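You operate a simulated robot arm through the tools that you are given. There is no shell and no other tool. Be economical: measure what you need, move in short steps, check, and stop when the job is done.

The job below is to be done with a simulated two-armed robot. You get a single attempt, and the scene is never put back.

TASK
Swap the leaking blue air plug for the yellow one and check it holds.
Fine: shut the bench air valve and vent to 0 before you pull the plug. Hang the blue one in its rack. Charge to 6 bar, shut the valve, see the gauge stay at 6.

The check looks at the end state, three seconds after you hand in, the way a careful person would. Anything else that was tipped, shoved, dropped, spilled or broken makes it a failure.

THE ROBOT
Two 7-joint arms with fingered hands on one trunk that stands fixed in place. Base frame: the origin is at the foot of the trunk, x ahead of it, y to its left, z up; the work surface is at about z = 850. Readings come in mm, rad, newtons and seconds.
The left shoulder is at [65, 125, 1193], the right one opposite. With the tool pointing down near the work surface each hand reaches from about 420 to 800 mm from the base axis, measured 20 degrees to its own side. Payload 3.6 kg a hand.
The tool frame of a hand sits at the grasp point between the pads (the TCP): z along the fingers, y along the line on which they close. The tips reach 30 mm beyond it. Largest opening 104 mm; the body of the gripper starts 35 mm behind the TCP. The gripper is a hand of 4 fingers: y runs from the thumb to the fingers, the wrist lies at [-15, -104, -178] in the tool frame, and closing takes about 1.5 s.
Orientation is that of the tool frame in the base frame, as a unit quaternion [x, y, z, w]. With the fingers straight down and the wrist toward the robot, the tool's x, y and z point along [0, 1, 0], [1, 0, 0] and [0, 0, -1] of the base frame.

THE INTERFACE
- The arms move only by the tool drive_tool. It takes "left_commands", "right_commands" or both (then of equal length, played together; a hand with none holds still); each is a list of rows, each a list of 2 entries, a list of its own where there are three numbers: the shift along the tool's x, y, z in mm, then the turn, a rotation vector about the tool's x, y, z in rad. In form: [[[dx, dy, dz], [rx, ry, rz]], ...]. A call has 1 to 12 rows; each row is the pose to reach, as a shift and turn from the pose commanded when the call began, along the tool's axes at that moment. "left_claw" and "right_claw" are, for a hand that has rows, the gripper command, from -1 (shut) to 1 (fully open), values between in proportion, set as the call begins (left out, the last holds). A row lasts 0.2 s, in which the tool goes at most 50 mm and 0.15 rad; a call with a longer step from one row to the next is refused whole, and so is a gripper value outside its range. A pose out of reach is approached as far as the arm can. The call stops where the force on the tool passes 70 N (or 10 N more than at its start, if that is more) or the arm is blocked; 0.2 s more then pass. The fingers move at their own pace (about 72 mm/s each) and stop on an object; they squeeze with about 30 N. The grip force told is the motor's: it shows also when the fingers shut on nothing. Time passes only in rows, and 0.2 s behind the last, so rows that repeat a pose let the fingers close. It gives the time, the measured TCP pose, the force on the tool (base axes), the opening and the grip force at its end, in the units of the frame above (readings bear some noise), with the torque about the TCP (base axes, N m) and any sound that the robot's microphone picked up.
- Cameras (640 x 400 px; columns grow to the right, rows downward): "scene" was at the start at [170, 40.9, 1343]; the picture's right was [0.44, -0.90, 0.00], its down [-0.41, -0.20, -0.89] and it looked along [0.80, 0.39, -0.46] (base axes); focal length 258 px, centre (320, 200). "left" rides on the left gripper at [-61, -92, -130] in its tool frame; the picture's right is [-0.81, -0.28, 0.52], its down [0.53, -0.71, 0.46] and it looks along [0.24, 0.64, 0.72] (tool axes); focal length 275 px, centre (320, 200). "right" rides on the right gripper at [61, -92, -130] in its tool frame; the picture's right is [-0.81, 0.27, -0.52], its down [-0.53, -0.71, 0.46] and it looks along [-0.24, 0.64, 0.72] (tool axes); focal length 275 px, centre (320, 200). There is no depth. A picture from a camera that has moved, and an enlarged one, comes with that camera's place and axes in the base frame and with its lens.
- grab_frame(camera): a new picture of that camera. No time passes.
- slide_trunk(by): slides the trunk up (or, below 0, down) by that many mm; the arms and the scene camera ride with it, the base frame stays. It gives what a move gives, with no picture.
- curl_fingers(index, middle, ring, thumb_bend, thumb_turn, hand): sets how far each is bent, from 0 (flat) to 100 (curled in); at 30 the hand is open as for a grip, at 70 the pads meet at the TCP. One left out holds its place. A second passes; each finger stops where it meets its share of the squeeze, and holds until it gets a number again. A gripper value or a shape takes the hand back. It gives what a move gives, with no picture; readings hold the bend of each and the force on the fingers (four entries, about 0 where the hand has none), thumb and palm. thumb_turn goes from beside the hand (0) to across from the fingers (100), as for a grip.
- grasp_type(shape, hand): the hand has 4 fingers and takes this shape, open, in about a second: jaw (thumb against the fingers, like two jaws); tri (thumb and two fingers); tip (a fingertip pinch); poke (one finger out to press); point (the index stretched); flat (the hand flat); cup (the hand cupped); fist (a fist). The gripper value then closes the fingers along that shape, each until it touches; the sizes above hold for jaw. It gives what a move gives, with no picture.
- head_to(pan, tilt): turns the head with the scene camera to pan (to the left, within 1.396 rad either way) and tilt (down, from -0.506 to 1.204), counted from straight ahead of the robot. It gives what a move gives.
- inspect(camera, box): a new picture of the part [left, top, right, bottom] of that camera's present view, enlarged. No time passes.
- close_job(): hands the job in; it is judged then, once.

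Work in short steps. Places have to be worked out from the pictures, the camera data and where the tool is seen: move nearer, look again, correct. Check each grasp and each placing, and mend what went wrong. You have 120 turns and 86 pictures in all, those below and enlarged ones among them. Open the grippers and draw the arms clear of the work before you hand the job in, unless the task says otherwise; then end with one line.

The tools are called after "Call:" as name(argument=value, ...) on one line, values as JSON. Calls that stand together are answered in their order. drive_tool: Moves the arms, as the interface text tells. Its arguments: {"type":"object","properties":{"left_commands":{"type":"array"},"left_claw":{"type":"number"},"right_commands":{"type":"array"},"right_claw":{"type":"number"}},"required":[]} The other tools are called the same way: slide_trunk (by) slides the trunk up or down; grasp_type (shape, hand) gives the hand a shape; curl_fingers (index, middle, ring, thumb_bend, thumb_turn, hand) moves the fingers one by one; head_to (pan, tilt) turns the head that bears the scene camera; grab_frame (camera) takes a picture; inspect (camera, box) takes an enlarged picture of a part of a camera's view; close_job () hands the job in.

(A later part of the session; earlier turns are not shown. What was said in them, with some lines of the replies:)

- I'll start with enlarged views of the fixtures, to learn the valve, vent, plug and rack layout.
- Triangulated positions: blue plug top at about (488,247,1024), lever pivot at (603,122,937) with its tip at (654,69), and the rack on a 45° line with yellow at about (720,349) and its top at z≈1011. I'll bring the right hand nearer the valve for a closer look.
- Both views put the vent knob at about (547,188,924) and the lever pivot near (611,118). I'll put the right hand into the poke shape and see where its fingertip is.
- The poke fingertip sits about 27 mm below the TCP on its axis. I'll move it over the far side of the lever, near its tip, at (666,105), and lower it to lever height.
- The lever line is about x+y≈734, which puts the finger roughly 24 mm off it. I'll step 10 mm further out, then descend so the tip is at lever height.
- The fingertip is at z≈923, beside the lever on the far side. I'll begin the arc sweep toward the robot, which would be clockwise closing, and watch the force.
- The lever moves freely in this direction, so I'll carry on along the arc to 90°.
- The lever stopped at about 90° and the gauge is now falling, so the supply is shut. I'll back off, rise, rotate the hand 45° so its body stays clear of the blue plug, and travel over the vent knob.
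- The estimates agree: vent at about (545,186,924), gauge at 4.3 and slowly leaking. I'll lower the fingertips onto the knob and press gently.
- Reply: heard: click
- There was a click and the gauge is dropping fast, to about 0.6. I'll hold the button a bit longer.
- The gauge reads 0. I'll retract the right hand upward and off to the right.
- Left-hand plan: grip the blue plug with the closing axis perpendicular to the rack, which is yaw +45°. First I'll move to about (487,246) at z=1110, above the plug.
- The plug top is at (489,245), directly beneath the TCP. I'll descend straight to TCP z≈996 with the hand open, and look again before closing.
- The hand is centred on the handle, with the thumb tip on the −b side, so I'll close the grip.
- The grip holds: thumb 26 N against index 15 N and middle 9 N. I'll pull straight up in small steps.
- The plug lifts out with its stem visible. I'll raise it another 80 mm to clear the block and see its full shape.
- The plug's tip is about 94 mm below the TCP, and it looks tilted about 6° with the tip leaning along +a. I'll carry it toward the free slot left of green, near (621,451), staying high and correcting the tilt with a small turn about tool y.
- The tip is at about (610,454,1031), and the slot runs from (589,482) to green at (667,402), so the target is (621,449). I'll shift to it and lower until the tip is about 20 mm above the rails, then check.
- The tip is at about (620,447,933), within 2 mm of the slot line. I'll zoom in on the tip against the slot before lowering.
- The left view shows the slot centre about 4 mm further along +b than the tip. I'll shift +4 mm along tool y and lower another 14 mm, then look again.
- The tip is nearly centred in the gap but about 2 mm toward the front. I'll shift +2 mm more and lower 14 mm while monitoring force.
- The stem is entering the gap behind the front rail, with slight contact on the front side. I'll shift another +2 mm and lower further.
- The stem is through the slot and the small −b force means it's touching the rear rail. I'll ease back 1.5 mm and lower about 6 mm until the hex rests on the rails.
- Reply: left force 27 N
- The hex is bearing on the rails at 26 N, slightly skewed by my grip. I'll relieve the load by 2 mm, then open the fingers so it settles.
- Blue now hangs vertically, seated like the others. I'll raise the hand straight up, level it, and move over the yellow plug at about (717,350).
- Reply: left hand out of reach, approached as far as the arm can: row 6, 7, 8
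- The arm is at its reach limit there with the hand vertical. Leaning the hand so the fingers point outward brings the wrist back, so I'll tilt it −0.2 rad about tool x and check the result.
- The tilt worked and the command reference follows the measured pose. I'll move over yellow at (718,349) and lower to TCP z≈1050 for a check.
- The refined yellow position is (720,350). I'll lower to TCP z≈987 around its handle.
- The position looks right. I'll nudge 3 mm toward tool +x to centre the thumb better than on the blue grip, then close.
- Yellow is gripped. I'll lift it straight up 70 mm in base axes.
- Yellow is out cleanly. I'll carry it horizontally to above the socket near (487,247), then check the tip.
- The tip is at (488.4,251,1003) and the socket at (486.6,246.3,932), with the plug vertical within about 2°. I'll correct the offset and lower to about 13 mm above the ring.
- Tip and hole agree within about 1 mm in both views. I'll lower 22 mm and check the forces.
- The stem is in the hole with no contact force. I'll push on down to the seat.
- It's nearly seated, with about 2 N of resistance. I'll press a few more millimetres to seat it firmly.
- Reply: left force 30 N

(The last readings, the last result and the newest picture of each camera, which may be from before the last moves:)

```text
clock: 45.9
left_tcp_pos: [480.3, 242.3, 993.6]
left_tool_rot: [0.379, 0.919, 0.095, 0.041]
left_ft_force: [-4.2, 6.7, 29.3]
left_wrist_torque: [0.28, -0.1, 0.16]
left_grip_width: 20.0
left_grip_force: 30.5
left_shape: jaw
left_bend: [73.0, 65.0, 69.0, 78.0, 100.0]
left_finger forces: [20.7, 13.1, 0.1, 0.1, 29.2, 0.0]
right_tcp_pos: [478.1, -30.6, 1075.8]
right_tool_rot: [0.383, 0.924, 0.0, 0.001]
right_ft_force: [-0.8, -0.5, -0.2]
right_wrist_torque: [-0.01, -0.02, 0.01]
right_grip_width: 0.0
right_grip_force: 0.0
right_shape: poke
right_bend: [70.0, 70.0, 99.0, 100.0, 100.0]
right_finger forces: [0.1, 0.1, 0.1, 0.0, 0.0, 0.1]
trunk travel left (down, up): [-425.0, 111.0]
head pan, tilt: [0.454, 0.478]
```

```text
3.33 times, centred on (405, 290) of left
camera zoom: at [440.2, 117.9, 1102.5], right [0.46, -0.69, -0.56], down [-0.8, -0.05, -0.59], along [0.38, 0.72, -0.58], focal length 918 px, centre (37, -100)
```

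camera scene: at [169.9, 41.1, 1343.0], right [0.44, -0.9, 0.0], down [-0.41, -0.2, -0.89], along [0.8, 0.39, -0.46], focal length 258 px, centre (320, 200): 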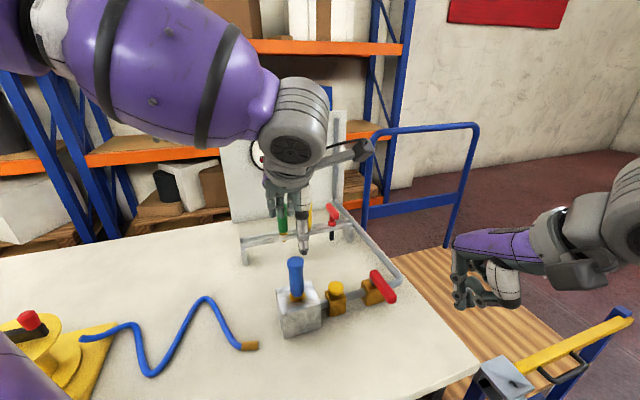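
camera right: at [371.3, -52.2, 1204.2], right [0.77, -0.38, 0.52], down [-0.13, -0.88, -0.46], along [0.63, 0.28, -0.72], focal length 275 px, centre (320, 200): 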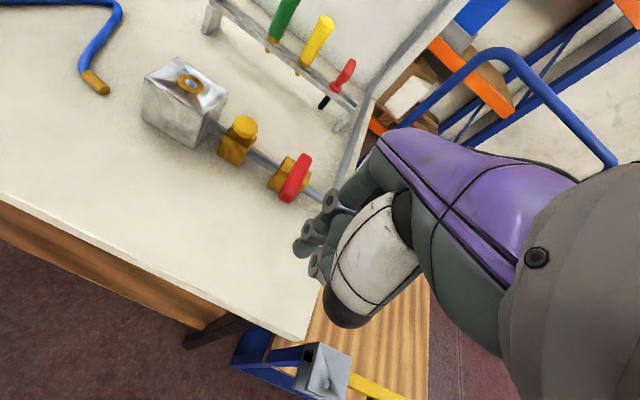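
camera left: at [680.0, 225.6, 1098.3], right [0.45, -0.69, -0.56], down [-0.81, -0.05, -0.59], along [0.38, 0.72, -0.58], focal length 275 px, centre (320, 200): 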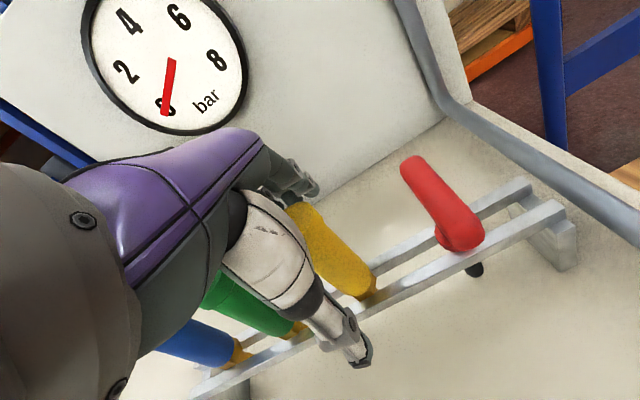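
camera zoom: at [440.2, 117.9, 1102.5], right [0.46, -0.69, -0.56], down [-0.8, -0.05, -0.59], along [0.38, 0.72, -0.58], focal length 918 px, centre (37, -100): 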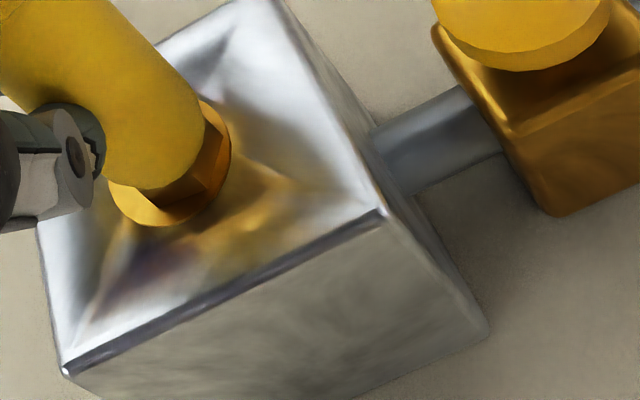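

It's firmly seated: 29 N reaction and the hex flush on the ring. I'll release and look.

Call:
drive_tool(left_commands=[[[0, 0.8, -4], [0, 0, 0]], [[0, 0.8, -4], [0, 0, 0]], [[0, 0.8, -4], [0, 0, 0]], [[0, 0.8, -4], [0, 0, 0]], [[0, 0.8, -4], [0, 0, 0]], [[0, 0.8, -4], [0, 0, 0]], [[0, 0.8, -4], [0, 0, 0]]], left_claw=1)

Call:
drive_tool(left_commands=[[[0, 5, -30], [0, 0, 0]], [[0, 13, -68], [0, 0, 0]], [[0, 22, -110], [0, 0, 0]], [[0, 22, -110], [0, 0, 0]]])

Call:
inspect(camera="scene", box=[220, 180, 420, 345])

```text
clock: 47.5
left_tcp_pos: [481.5, 241.8, 994.8]
left_tool_rot: [0.382, 0.919, 0.093, 0.038]
left_ft_force: [0.3, -0.2, 1.1]
left_wrist_torque: [0.01, 0.03, 0.04]
left_grip_width: 103.7
left_grip_force: 0.0
left_shape: jaw
left_bend: [30.0, 30.0, 30.0, 30.0, 98.0]
left_finger forces: [0.0, 0.0, 0.0, 0.0, 0.1, 0.0]
right_tcp_pos: [480.6, -30.8, 1074.0]
right_tool_rot: [0.383, 0.924, 0.0, 0.0]
right_ft_force: [0.2, 0.1, 0.3]
right_wrist_torque: [-0.02, -0.03, 0.01]
right_grip_width: 0.1
right_grip_force: 0.0
right_shape: poke
right_bend: [70.0, 70.0, 99.0, 100.0, 100.0]
right_finger forces: [0.1, 0.1, 0.0, 0.1, 0.1, 0.0]
trunk travel left (down, up): [-425.0, 111.0]
head pan, tilt: [0.454, 0.478]
```

```text
clock: 48.5
left_tcp_pos: [480.9, 241.5, 1106.3]
left_tool_rot: [0.382, 0.919, 0.092, 0.038]
left_ft_force: [0.0, 0.2, 0.3]
left_wrist_torque: [0.02, -0.03, 0.03]
left_grip_width: 103.8
left_grip_force: 0.0
left_shape: jaw
left_bend: [30.0, 30.0, 30.0, 30.0, 98.0]
left_finger forces: [0.0, 0.0, 0.0, 0.1, 0.1, 0.0]
right_tcp_pos: [480.2, -30.6, 1073.5]
right_tool_rot: [0.383, 0.924, 0.0, 0.0]
right_ft_force: [-0.1, 0.5, 0.2]
right_wrist_torque: [-0.04, -0.02, -0.02]
right_grip_width: 0.0
right_grip_force: 0.0
right_shape: poke
right_bend: [70.0, 70.0, 99.0, 100.0, 100.0]
right_finger forces: [0.0, 0.0, 0.0, 0.1, 0.0, 0.0]
trunk travel left (down, up): [-425.0, 111.0]
head pan, tilt: [0.454, 0.478]
```

```text
2.42 times, centred on (320, 262) of scene
camera zoom: at [170.6, 41.1, 1342.9], right [0.44, -0.9, 0.0], down [-0.41, -0.2, -0.89], along [0.8, 0.39, -0.46], focal length 625 px, centre (320, 48)
```

zoom: 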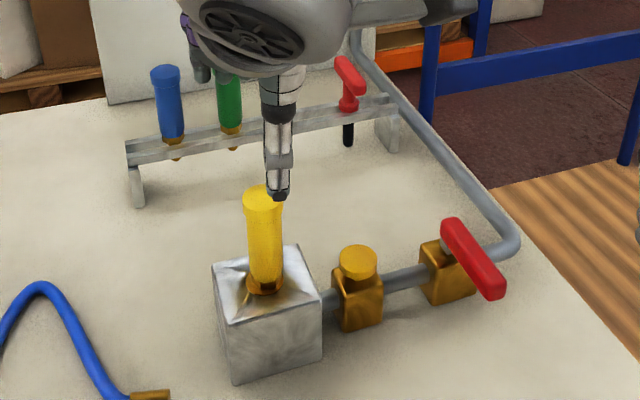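

Yellow sits where blue was, with the top at the same height. I'll retract the left arm to its start area while the right hand goes to the vent side of the lever.

Call:
drive_tool(left_commands=[[[25, 14, -30], [0, 0, 0]], [[65, 25, -45], [0, 0, 0]], [[105, 36, -60], [0, 0, 0]], [[145, 47, -73], [0, 0, 0]], [[180, 57, -83], [0, 0, 0]], [[205, 64, -90], [0, 0, 0]], [[222, 68, -92], [0, 0, 0]], [[222, 68, -92], [0, 0, 0]]], right_commands=[[[0, 0, 0], [0, 0, 0]], [[0, 0, 0], [0, 0, 0]], [[10, 30, 15], [0, 0, 0]], [[22, 70, 30], [0, 0, 0]], [[34, 110, 45], [0, 0, 0]], [[44, 140, 60], [0, 0, 0]], [[50, 155, 75], [0, 0, 0]], [[50, 155, 75], [0, 0, 0]]])

Call:
grab_frame(camera="right")

Call:
grab_frame(camera="scene")

```text
clock: 50.3
left_tcp_pos: [359.0, 434.2, 1210.5]
left_tool_rot: [0.381, 0.919, 0.091, 0.039]
left_ft_force: [-0.1, -0.1, -0.4]
left_wrist_torque: [0.01, -0.02, 0.02]
left_grip_width: 103.7
left_grip_force: 0.1
left_shape: jaw
left_bend: [30.0, 30.0, 30.0, 30.0, 98.0]
left_finger forces: [0.0, 0.1, 0.0, 0.1, 0.0, 0.0]
right_tcp_pos: [555.4, 113.2, 1000.0]
right_tool_rot: [0.382, 0.924, -0.001, 0.0]
right_ft_force: [-0.3, 1.1, -0.4]
right_wrist_torque: [0.0, -0.02, 0.01]
right_grip_width: 0.0
right_grip_force: 0.2
right_shape: poke
right_bend: [70.0, 70.0, 99.0, 100.0, 100.0]
right_finger forces: [0.0, 0.0, 0.1, 0.0, 0.0, 0.0]
trunk travel left (down, up): [-425.0, 111.0]
head pan, tilt: [0.454, 0.478]
```

```text
24 pictures are left
camera right: at [446.9, 92.3, 1129.3], right [0.77, -0.38, 0.52], down [-0.13, -0.88, -0.46], along [0.63, 0.28, -0.72], focal length 275 px, centre (320, 200)
```

right: 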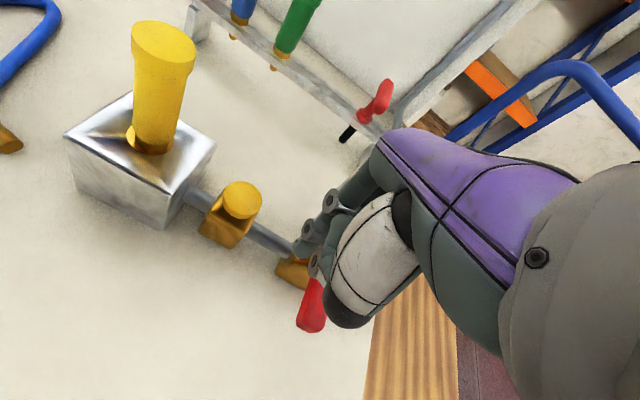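

```text
23 pictures are left
camera scene: at [170.4, 40.9, 1342.9], right [0.44, -0.9, 0.0], down [-0.41, -0.2, -0.89], along [0.8, 0.39, -0.46], focal length 258 px, centre (320, 200)
```

scene: 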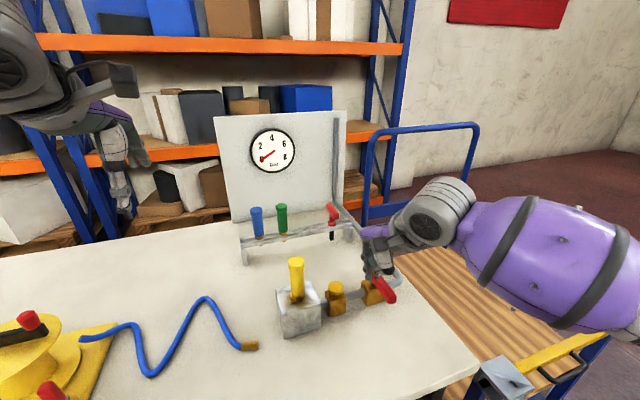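

The lever lies on the far side of the fingers, about 35 mm clear. I'll lower 50 mm to lever height.

Call:
drive_tool(right_commands=[[[0, 0, 25], [0, 0, 0]], [[0, 0, 50], [0, 0, 0]], [[0, 0, 50], [0, 0, 0]]])

Call:
inspect(camera="scene", box=[270, 200, 450, 330])

```text
clock: 51.1
left_tcp_pos: [358.5, 433.9, 1212.1]
left_tool_rot: [0.382, 0.919, 0.092, 0.038]
left_ft_force: [0.0, -0.4, -0.6]
left_wrist_torque: [-0.01, 0.0, 0.0]
left_grip_width: 103.8
left_grip_force: 0.1
left_shape: jaw
left_bend: [30.0, 30.0, 30.0, 30.0, 98.0]
left_finger forces: [0.0, 0.1, 0.0, 0.0, 0.0, 0.0]
right_tcp_pos: [555.5, 113.5, 950.2]
right_tool_rot: [0.382, 0.924, -0.001, 0.0]
right_ft_force: [0.0, -0.9, 0.5]
right_wrist_torque: [0.0, -0.02, 0.01]
right_grip_width: 0.0
right_grip_force: 0.0
right_shape: poke
right_bend: [70.0, 70.0, 99.0, 100.0, 100.0]
right_finger forces: [0.1, 0.0, 0.0, 0.1, 0.0, 0.0]
trunk travel left (down, up): [-425.0, 111.0]
head pan, tilt: [0.454, 0.478]
```

```text
3.08 times, centred on (360, 265) of scene
camera zoom: at [170.0, 40.8, 1343.0], right [0.44, -0.9, 0.0], down [-0.41, -0.2, -0.89], along [0.8, 0.39, -0.46], focal length 793 px, centre (197, 0)
```

zoom: 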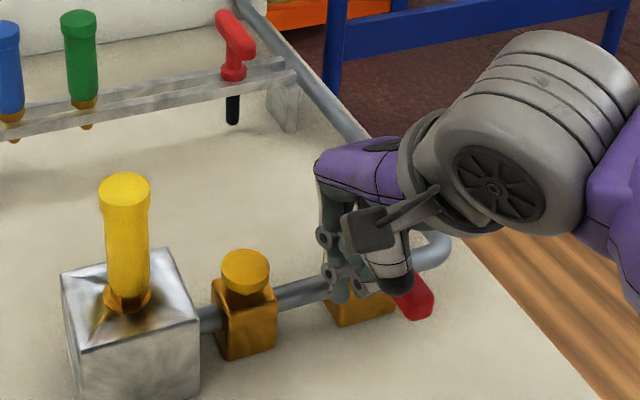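

The fingers are beside the lever on the vent side. I'll sweep the arc back to open, and check the gauge at the end.

Call:
drive_tool(right_commands=[[[-18.6, 0, 0], [0, 0, 0]], [[-25, -2, 0], [0, 0, 0]], [[-31, -3.3, 0], [0, 0, 0]], [[-43.5, -3.2, 0], [0, 0, 0]], [[-55.7, 0.3, 0], [0, 0, 0]], [[-66.6, 6.7, 0], [0, 0, 0]], [[-75.4, 15.8, 0], [0, 0, 0]], [[-81.6, 26.8, 0], [0, 0, 0]], [[-81.6, 26.8, 0], [0, 0, 0]]])

Call:
inspect(camera="scene", box=[230, 100, 470, 340])

```text
clock: 53.1
left_tcp_pos: [358.8, 435.1, 1211.2]
left_tool_rot: [0.381, 0.919, 0.093, 0.038]
left_ft_force: [0.4, 0.1, 0.2]
left_wrist_torque: [-0.02, -0.04, 0.03]
left_grip_width: 103.6
left_grip_force: 0.1
left_shape: jaw
left_bend: [30.0, 30.0, 30.0, 30.0, 98.0]
left_finger forces: [0.0, 0.0, 0.1, 0.1, 0.1, 0.0]
right_tcp_pos: [630.2, 76.0, 951.2]
right_tool_rot: [0.383, 0.924, 0.001, 0.0]
right_ft_force: [-3.6, -1.7, 3.9]
right_wrist_torque: [-0.03, -0.02, -0.03]
right_grip_width: 0.0
right_grip_force: 0.1
right_shape: poke
right_bend: [70.0, 70.0, 99.0, 100.0, 100.0]
right_finger forces: [0.0, 5.7, 0.0, 0.0, 0.0, 0.0]
trunk travel left (down, up): [-425.0, 111.0]
head pan, tilt: [0.454, 0.478]
```

```text
1.67 times, centred on (350, 220) of scene
camera zoom: at [169.1, 40.4, 1343.2], right [0.44, -0.9, 0.0], down [-0.41, -0.2, -0.89], along [0.8, 0.39, -0.46], focal length 430 px, centre (270, 167)
```

zoom: 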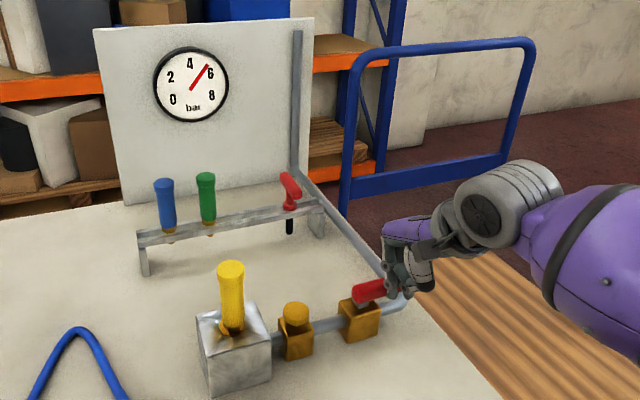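

The lever is back along the pipe and the gauge is rising through about 5.6. I'll hop the fingertip over to the far side of the lever while it reaches 6.

Call:
drive_tool(right_commands=[[[0, -14, 0], [0, 0, 0]], [[0, -14, -40], [0, 0, 0]], [[0, -14, -75], [0, 0, 0]], [[0, 25, -75], [0, 0, 0]], [[0, 56, -75], [0, 0, 0]], [[0, 56, -75], [0, 0, 0]], [[0, 56, -40], [0, 0, 0]], [[0, 56, 0], [0, 0, 0]], [[0, 56, 0], [0, 0, 0]]])

Call:
inspect(camera="scene", box=[230, 100, 470, 340])

Call:
inspect(camera="scene", box=[240, 120, 310, 180])

```text
clock: 55.1
left_tcp_pos: [358.6, 433.6, 1210.8]
left_tool_rot: [0.383, 0.919, 0.091, 0.038]
left_ft_force: [-0.2, 0.4, 0.0]
left_wrist_torque: [-0.02, 0.02, 0.01]
left_grip_width: 103.9
left_grip_force: 0.0
left_shape: jaw
left_bend: [30.0, 30.0, 30.0, 30.0, 98.0]
left_finger forces: [0.0, 0.1, 0.1, 0.0, 0.0, 0.1]
right_tcp_pos: [643.9, 102.1, 1003.5]
right_tool_rot: [0.382, 0.924, 0.001, 0.0]
right_ft_force: [0.9, 0.5, 0.3]
right_wrist_torque: [0.0, 0.0, -0.02]
right_grip_width: 0.0
right_grip_force: 0.1
right_shape: poke
right_bend: [70.0, 70.0, 99.0, 100.0, 100.0]
right_finger forces: [0.0, 0.0, 0.0, 0.0, 0.1, 0.0]
right hand out of reach, approached as far as the arm can: row 4, 5, 6, 7, 8, 9
trunk travel left (down, up): [-425.0, 111.0]
head pan, tilt: [0.454, 0.478]
```

```text
1.67 times, centred on (350, 220) of scene
camera zoom: at [169.9, 40.8, 1343.0], right [0.44, -0.9, 0.0], down [-0.41, -0.2, -0.89], along [0.8, 0.39, -0.46], focal length 430 px, centre (270, 167)
```

zoom: 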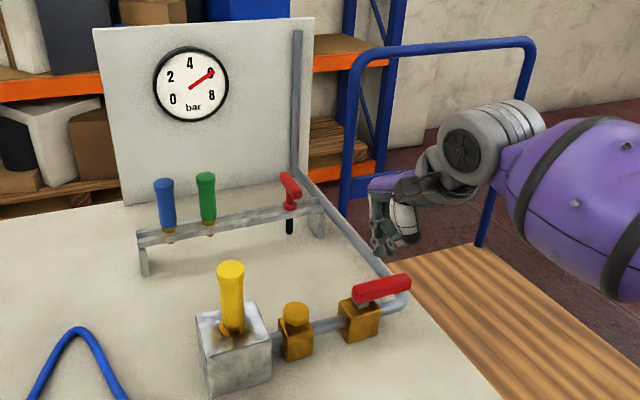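

```text
6.67 times, centred on (275, 150) of scene
camera zoom: at [169.9, 40.8, 1343.0], right [0.44, -0.9, 0.0], down [-0.41, -0.2, -0.89], along [0.8, 0.39, -0.46], focal length 1719 px, centre (620, 533)
```

zoom: 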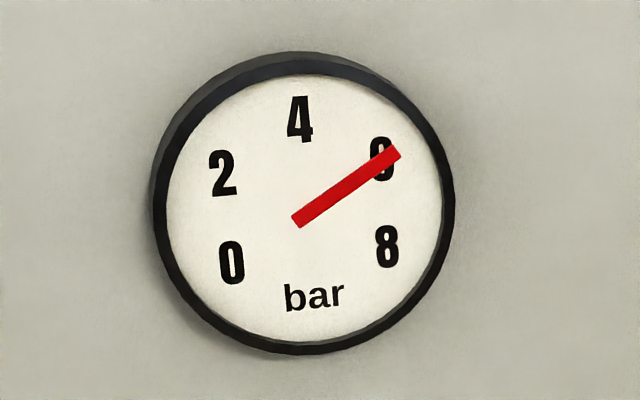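

The gauge is nearly at 6, about 5.9 and climbing. The right arm hit its reach limit at yaw 45°, so I'll rotate back to yaw 0, as in the first closing, and go to (671,113) at height.

Call:
drive_tool(right_commands=[[[0, 0, 0], [0, 0, 0.14]], [[0, 0, 0], [0, 0, 0.28]], [[0, 0, 0], [0, 0, 0.42]], [[-3, 7, 0], [0, 0, 0.56]], [[-7, 17, 0], [0, 0, 0.7]], [[-11, 27, 0], [0, 0, 0.785]], [[-11, 27, 25], [0, 0, 0.785]], [[-11, 27, 53], [0, 0, 0.785]], [[-11, 27, 53], [0, 0, 0.785]]])

Call:
inspect(camera="scene", box=[230, 100, 470, 340])

Call:
inspect(camera="scene", box=[240, 120, 310, 180])

```text
clock: 57.1
left_tcp_pos: [359.0, 434.3, 1211.4]
left_tool_rot: [0.382, 0.919, 0.092, 0.039]
left_ft_force: [-0.2, 0.8, 0.1]
left_wrist_torque: [0.02, 0.03, 0.05]
left_grip_width: 103.7
left_grip_force: 0.0
left_shape: jaw
left_bend: [30.0, 30.0, 30.0, 30.0, 98.0]
left_finger forces: [0.0, 0.0, 0.1, 0.0, 0.0, 0.1]
right_tcp_pos: [670.6, 113.4, 950.2]
right_tool_rot: [0.707, 0.707, 0.001, 0.001]
right_ft_force: [1.0, 0.2, -0.3]
right_wrist_torque: [0.0, 0.04, 0.02]
right_grip_width: 0.1
right_grip_force: 0.0
right_shape: poke
right_bend: [70.0, 70.0, 99.0, 100.0, 100.0]
right_finger forces: [0.0, 0.1, 0.0, 0.1, 0.0, 0.0]
trunk travel left (down, up): [-425.0, 111.0]
head pan, tilt: [0.454, 0.478]
```

```text
1.67 times, centred on (350, 220) of scene
camera zoom: at [169.9, 40.7, 1343.0], right [0.44, -0.9, 0.0], down [-0.41, -0.2, -0.89], along [0.8, 0.39, -0.46], focal length 430 px, centre (270, 167)
```

zoom: 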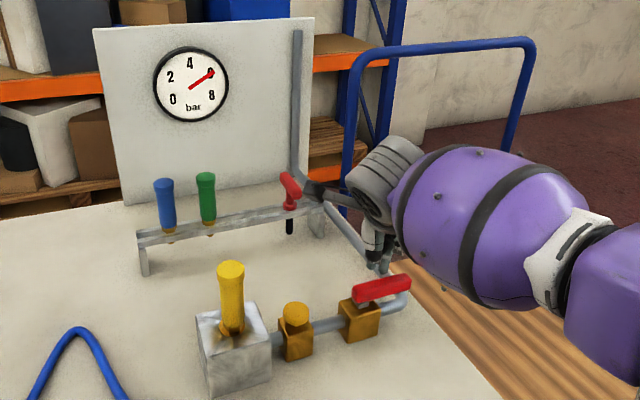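

```text
6.67 times, centred on (275, 150) of scene
camera zoom: at [169.9, 40.7, 1343.0], right [0.44, -0.9, 0.0], down [-0.41, -0.2, -0.89], along [0.8, 0.39, -0.46], focal length 1719 px, centre (620, 533)
```

zoom: 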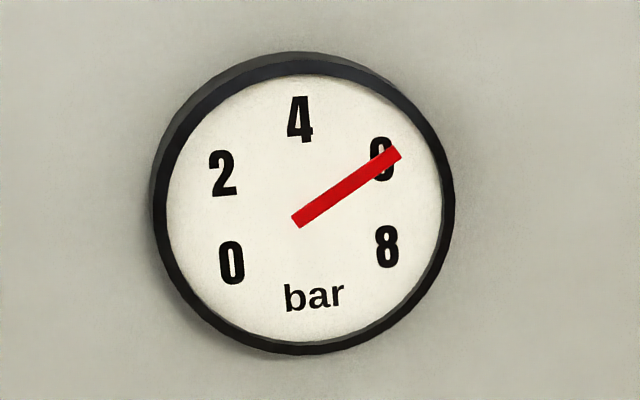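

The gauge is steady at 6, and the finger is at exactly the pose used for the first closing. I'll repeat the closing sweep, first half.

Call:
drive_tool(right_commands=[[[-14, -14, 0], [0, 0, 0]], [[-20, -17, 0], [0, 0, 0]], [[-25, -21, 0], [0, 0, 0]], [[-29, -25, 0], [0, 0, 0]], [[-33, -30, 0], [0, 0, 0]], [[-36, -36, 0], [0, 0, 0]], [[-39, -41, 0], [0, 0, 0]], [[-41, -47, 0], [0, 0, 0]], [[-42, -53, 0], [0, 0, 0]], [[-42, -60, 0], [0, 0, 0]], [[-41, -66, 0], [0, 0, 0]], [[-40, -72, 0], [0, 0, 0]]])

Call:
drive_tool(right_commands=[[[2, -6.5, 0], [0, 0, 0]], [[2, -6.5, 0], [0, 0, 0]], [[2, -6.5, 0], [0, 0, 0]]])

Call:
inspect(camera="scene", box=[230, 100, 470, 340])

```text
clock: 59.7
left_tcp_pos: [358.9, 433.8, 1210.3]
left_tool_rot: [0.382, 0.919, 0.093, 0.039]
left_ft_force: [-0.6, -0.6, 0.0]
left_wrist_torque: [0.03, -0.03, 0.0]
left_grip_width: 103.4
left_grip_force: 0.1
left_shape: jaw
left_bend: [30.0, 30.0, 30.0, 30.0, 98.0]
left_finger forces: [0.0, 0.0, 0.0, 0.0, 0.0, 0.0]
right_tcp_pos: [598.0, 72.0, 950.6]
right_tool_rot: [0.707, 0.707, 0.0, 0.0]
right_ft_force: [0.6, -0.2, 0.1]
right_wrist_torque: [-0.01, -0.03, -0.06]
right_grip_width: 0.3
right_grip_force: 0.0
right_shape: poke
right_bend: [70.0, 70.0, 99.0, 100.0, 100.0]
right_finger forces: [1.1, 0.0, 0.1, 0.0, 0.1, 0.0]
trunk travel left (down, up): [-425.0, 111.0]
head pan, tilt: [0.454, 0.478]
```

```text
clock: 60.5
left_tcp_pos: [360.6, 433.6, 1211.9]
left_tool_rot: [0.382, 0.919, 0.093, 0.038]
left_ft_force: [-0.8, -0.2, 0.0]
left_wrist_torque: [0.01, -0.02, -0.02]
left_grip_width: 103.6
left_grip_force: 0.1
left_shape: jaw
left_bend: [30.0, 30.0, 30.0, 30.0, 98.0]
left_finger forces: [0.0, 0.0, 0.1, 0.0, 0.0, 0.0]
right_tcp_pos: [595.0, 72.8, 949.8]
right_tool_rot: [0.708, 0.706, 0.0, 0.001]
right_ft_force: [13.6, -8.0, 2.0]
right_wrist_torque: [-0.21, -0.3, -0.12]
right_grip_width: 0.0
right_grip_force: 0.2
right_shape: poke
right_bend: [70.0, 70.0, 99.0, 100.0, 100.0]
right_finger forces: [15.6, 0.0, 0.1, 0.0, 0.0, 0.1]
trunk travel left (down, up): [-425.0, 111.0]
head pan, tilt: [0.454, 0.478]
```

```text
1.67 times, centred on (350, 220) of scene
camera zoom: at [171.7, 39.8, 1342.9], right [0.44, -0.9, 0.0], down [-0.41, -0.2, -0.89], along [0.8, 0.39, -0.46], focal length 430 px, centre (270, 167)
```

zoom: 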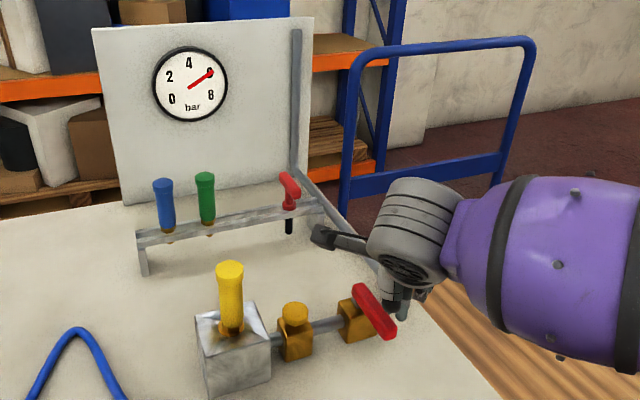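

The lever is against its closed stop at about 16 N, with the gauge at 6. I'll back off, rise, and retract the right arm to the right.

Call:
drive_tool(right_commands=[[[-8, 12, 0], [0, 0, 0]], [[-8, 16, -40], [0, 0, 0]], [[-8, 16, -85], [0, 0, 0]], [[-30, -10, -110], [0, 0, 0]], [[-55, -45, -120], [0, 0, 0]], [[-80, -80, -130], [0, 0, 0]], [[-105, -110, -135], [0, 0, 0]], [[-105, -110, -135], [0, 0, 0]]])

Call:
grasp_type(shape="jaw", hand="right")

Call:
drive_tool(right_commands=[[[0, 0, 0], [0, 0, 0]], [[0, 0, 0], [0, 0, 0]], [[0, 0, 0], [0, 0, 0]], [[0, 0, 0], [0, 0, 0]], [[0, 0, 0], [0, 0, 0]], [[0, 0, 0], [0, 0, 0]], [[0, 0, 0], [0, 0, 0]], [[0, 0, 0], [0, 0, 0]], [[0, 0, 0], [0, 0, 0]], [[0, 0, 0], [0, 0, 0]], [[0, 0, 0], [0, 0, 0]], [[0, 0, 0], [0, 0, 0]]], right_claw=1)

Call:
inspect(camera="scene", box=[240, 120, 310, 180])

Call:
grab_frame(camera="scene")

Call:
inspect(camera="scene", box=[220, 180, 420, 345])

```text
clock: 62.3
left_tcp_pos: [358.1, 434.4, 1210.1]
left_tool_rot: [0.382, 0.919, 0.092, 0.038]
left_ft_force: [-0.3, -0.6, -0.2]
left_wrist_torque: [-0.01, 0.0, -0.02]
left_grip_width: 103.7
left_grip_force: 0.1
left_shape: jaw
left_bend: [30.0, 30.0, 30.0, 30.0, 98.0]
left_finger forces: [0.0, 0.0, 0.1, 0.0, 0.1, 0.1]
right_tcp_pos: [482.2, -30.4, 1084.9]
right_tool_rot: [0.707, 0.707, -0.001, 0.0]
right_ft_force: [-0.4, 0.1, -0.5]
right_wrist_torque: [0.02, 0.0, 0.0]
right_grip_width: 0.0
right_grip_force: 0.2
right_shape: poke
right_bend: [70.0, 70.0, 99.0, 100.0, 100.0]
right_finger forces: [0.0, 0.0, 0.0, 0.0, 0.0, 0.0]
trunk travel left (down, up): [-425.0, 111.0]
head pan, tilt: [0.454, 0.478]
```

```text
clock: 63.2
left_tcp_pos: [358.9, 436.0, 1210.4]
left_tool_rot: [0.381, 0.919, 0.093, 0.038]
left_ft_force: [-0.5, 0.2, -0.4]
left_wrist_torque: [-0.02, 0.01, -0.01]
left_grip_width: 103.9
left_grip_force: 0.1
left_shape: jaw
left_bend: [30.0, 30.0, 30.0, 30.0, 98.0]
left_finger forces: [0.1, 0.0, 0.0, 0.1, 0.1, 0.0]
right_tcp_pos: [481.8, -29.8, 1085.5]
right_tool_rot: [0.707, 0.707, 0.0, 0.0]
right_ft_force: [-1.7, 0.0, 0.2]
right_wrist_torque: [0.05, 0.03, 0.03]
right_grip_width: 103.7
right_grip_force: 0.1
right_shape: jaw
right_bend: [30.0, 30.0, 30.0, 30.0, 98.0]
right_finger forces: [0.1, 0.0, 0.1, 0.0, 0.0, 0.0]
trunk travel left (down, up): [-425.0, 111.0]
head pan, tilt: [0.454, 0.478]
```

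```text
clock: 65.8
left_tcp_pos: [359.4, 433.6, 1212.2]
left_tool_rot: [0.382, 0.919, 0.093, 0.038]
left_ft_force: [0.5, 0.6, -0.1]
left_wrist_torque: [-0.02, 0.03, -0.03]
left_grip_width: 103.6
left_grip_force: 0.1
left_shape: jaw
left_bend: [30.0, 30.0, 30.0, 30.0, 98.0]
left_finger forces: [0.0, 0.0, 0.1, 0.0, 0.1, 0.0]
right_tcp_pos: [482.0, -30.1, 1084.3]
right_tool_rot: [0.707, 0.707, 0.0, 0.0]
right_ft_force: [0.1, -0.1, 0.8]
right_wrist_torque: [0.02, -0.01, -0.02]
right_grip_width: 103.8
right_grip_force: 0.0
right_shape: jaw
right_bend: [30.0, 30.0, 30.0, 30.0, 98.0]
right_finger forces: [0.1, 0.1, 0.1, 0.1, 0.0, 0.0]
trunk travel left (down, up): [-425.0, 111.0]
head pan, tilt: [0.454, 0.478]
```

```text
6.67 times, centred on (275, 150) of scene
camera zoom: at [170.0, 40.9, 1343.0], right [0.44, -0.9, 0.0], down [-0.41, -0.2, -0.89], along [0.8, 0.39, -0.46], focal length 1719 px, centre (620, 533)
```

zoom: 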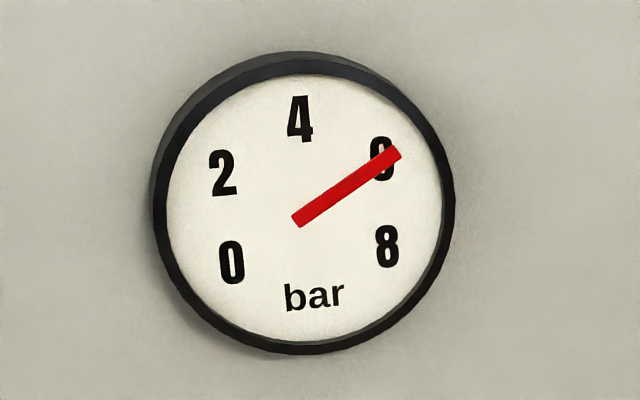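

```text
14 pictures are left
camera scene: at [170.0, 40.9, 1343.0], right [0.44, -0.9, 0.0], down [-0.41, -0.2, -0.89], along [0.8, 0.39, -0.46], focal length 258 px, centre (320, 200)
```

scene: 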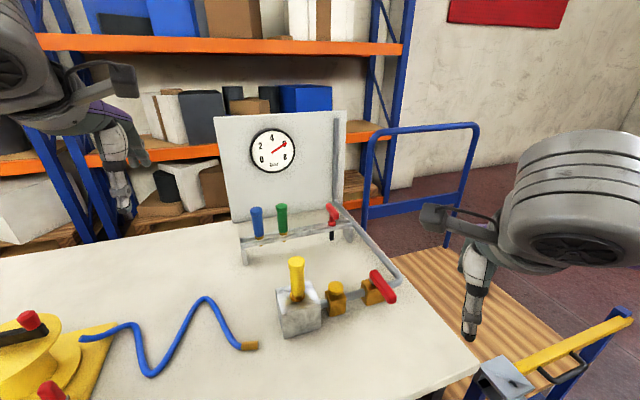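

```text
2.42 times, centred on (320, 262) of scene
camera zoom: at [170.0, 40.9, 1343.0], right [0.44, -0.9, 0.0], down [-0.41, -0.2, -0.89], along [0.8, 0.39, -0.46], focal length 625 px, centre (320, 48)
```

zoom: 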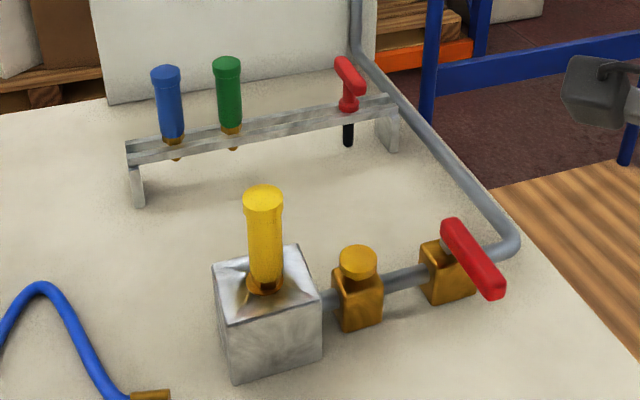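

The gauge has held at 6 for over 5 s with the valve shut. Blue hangs in the rack, yellow is seated, and both arms are clear with hands open, so I'll hand in.

Call:
close_job()

```text
The job is handed in.
```

The yellow plug is in and holding: after charging to 6 bar with the valve shut, the gauge stayed at 6 for more than 5 seconds, and the blue plug is hung in the rack.
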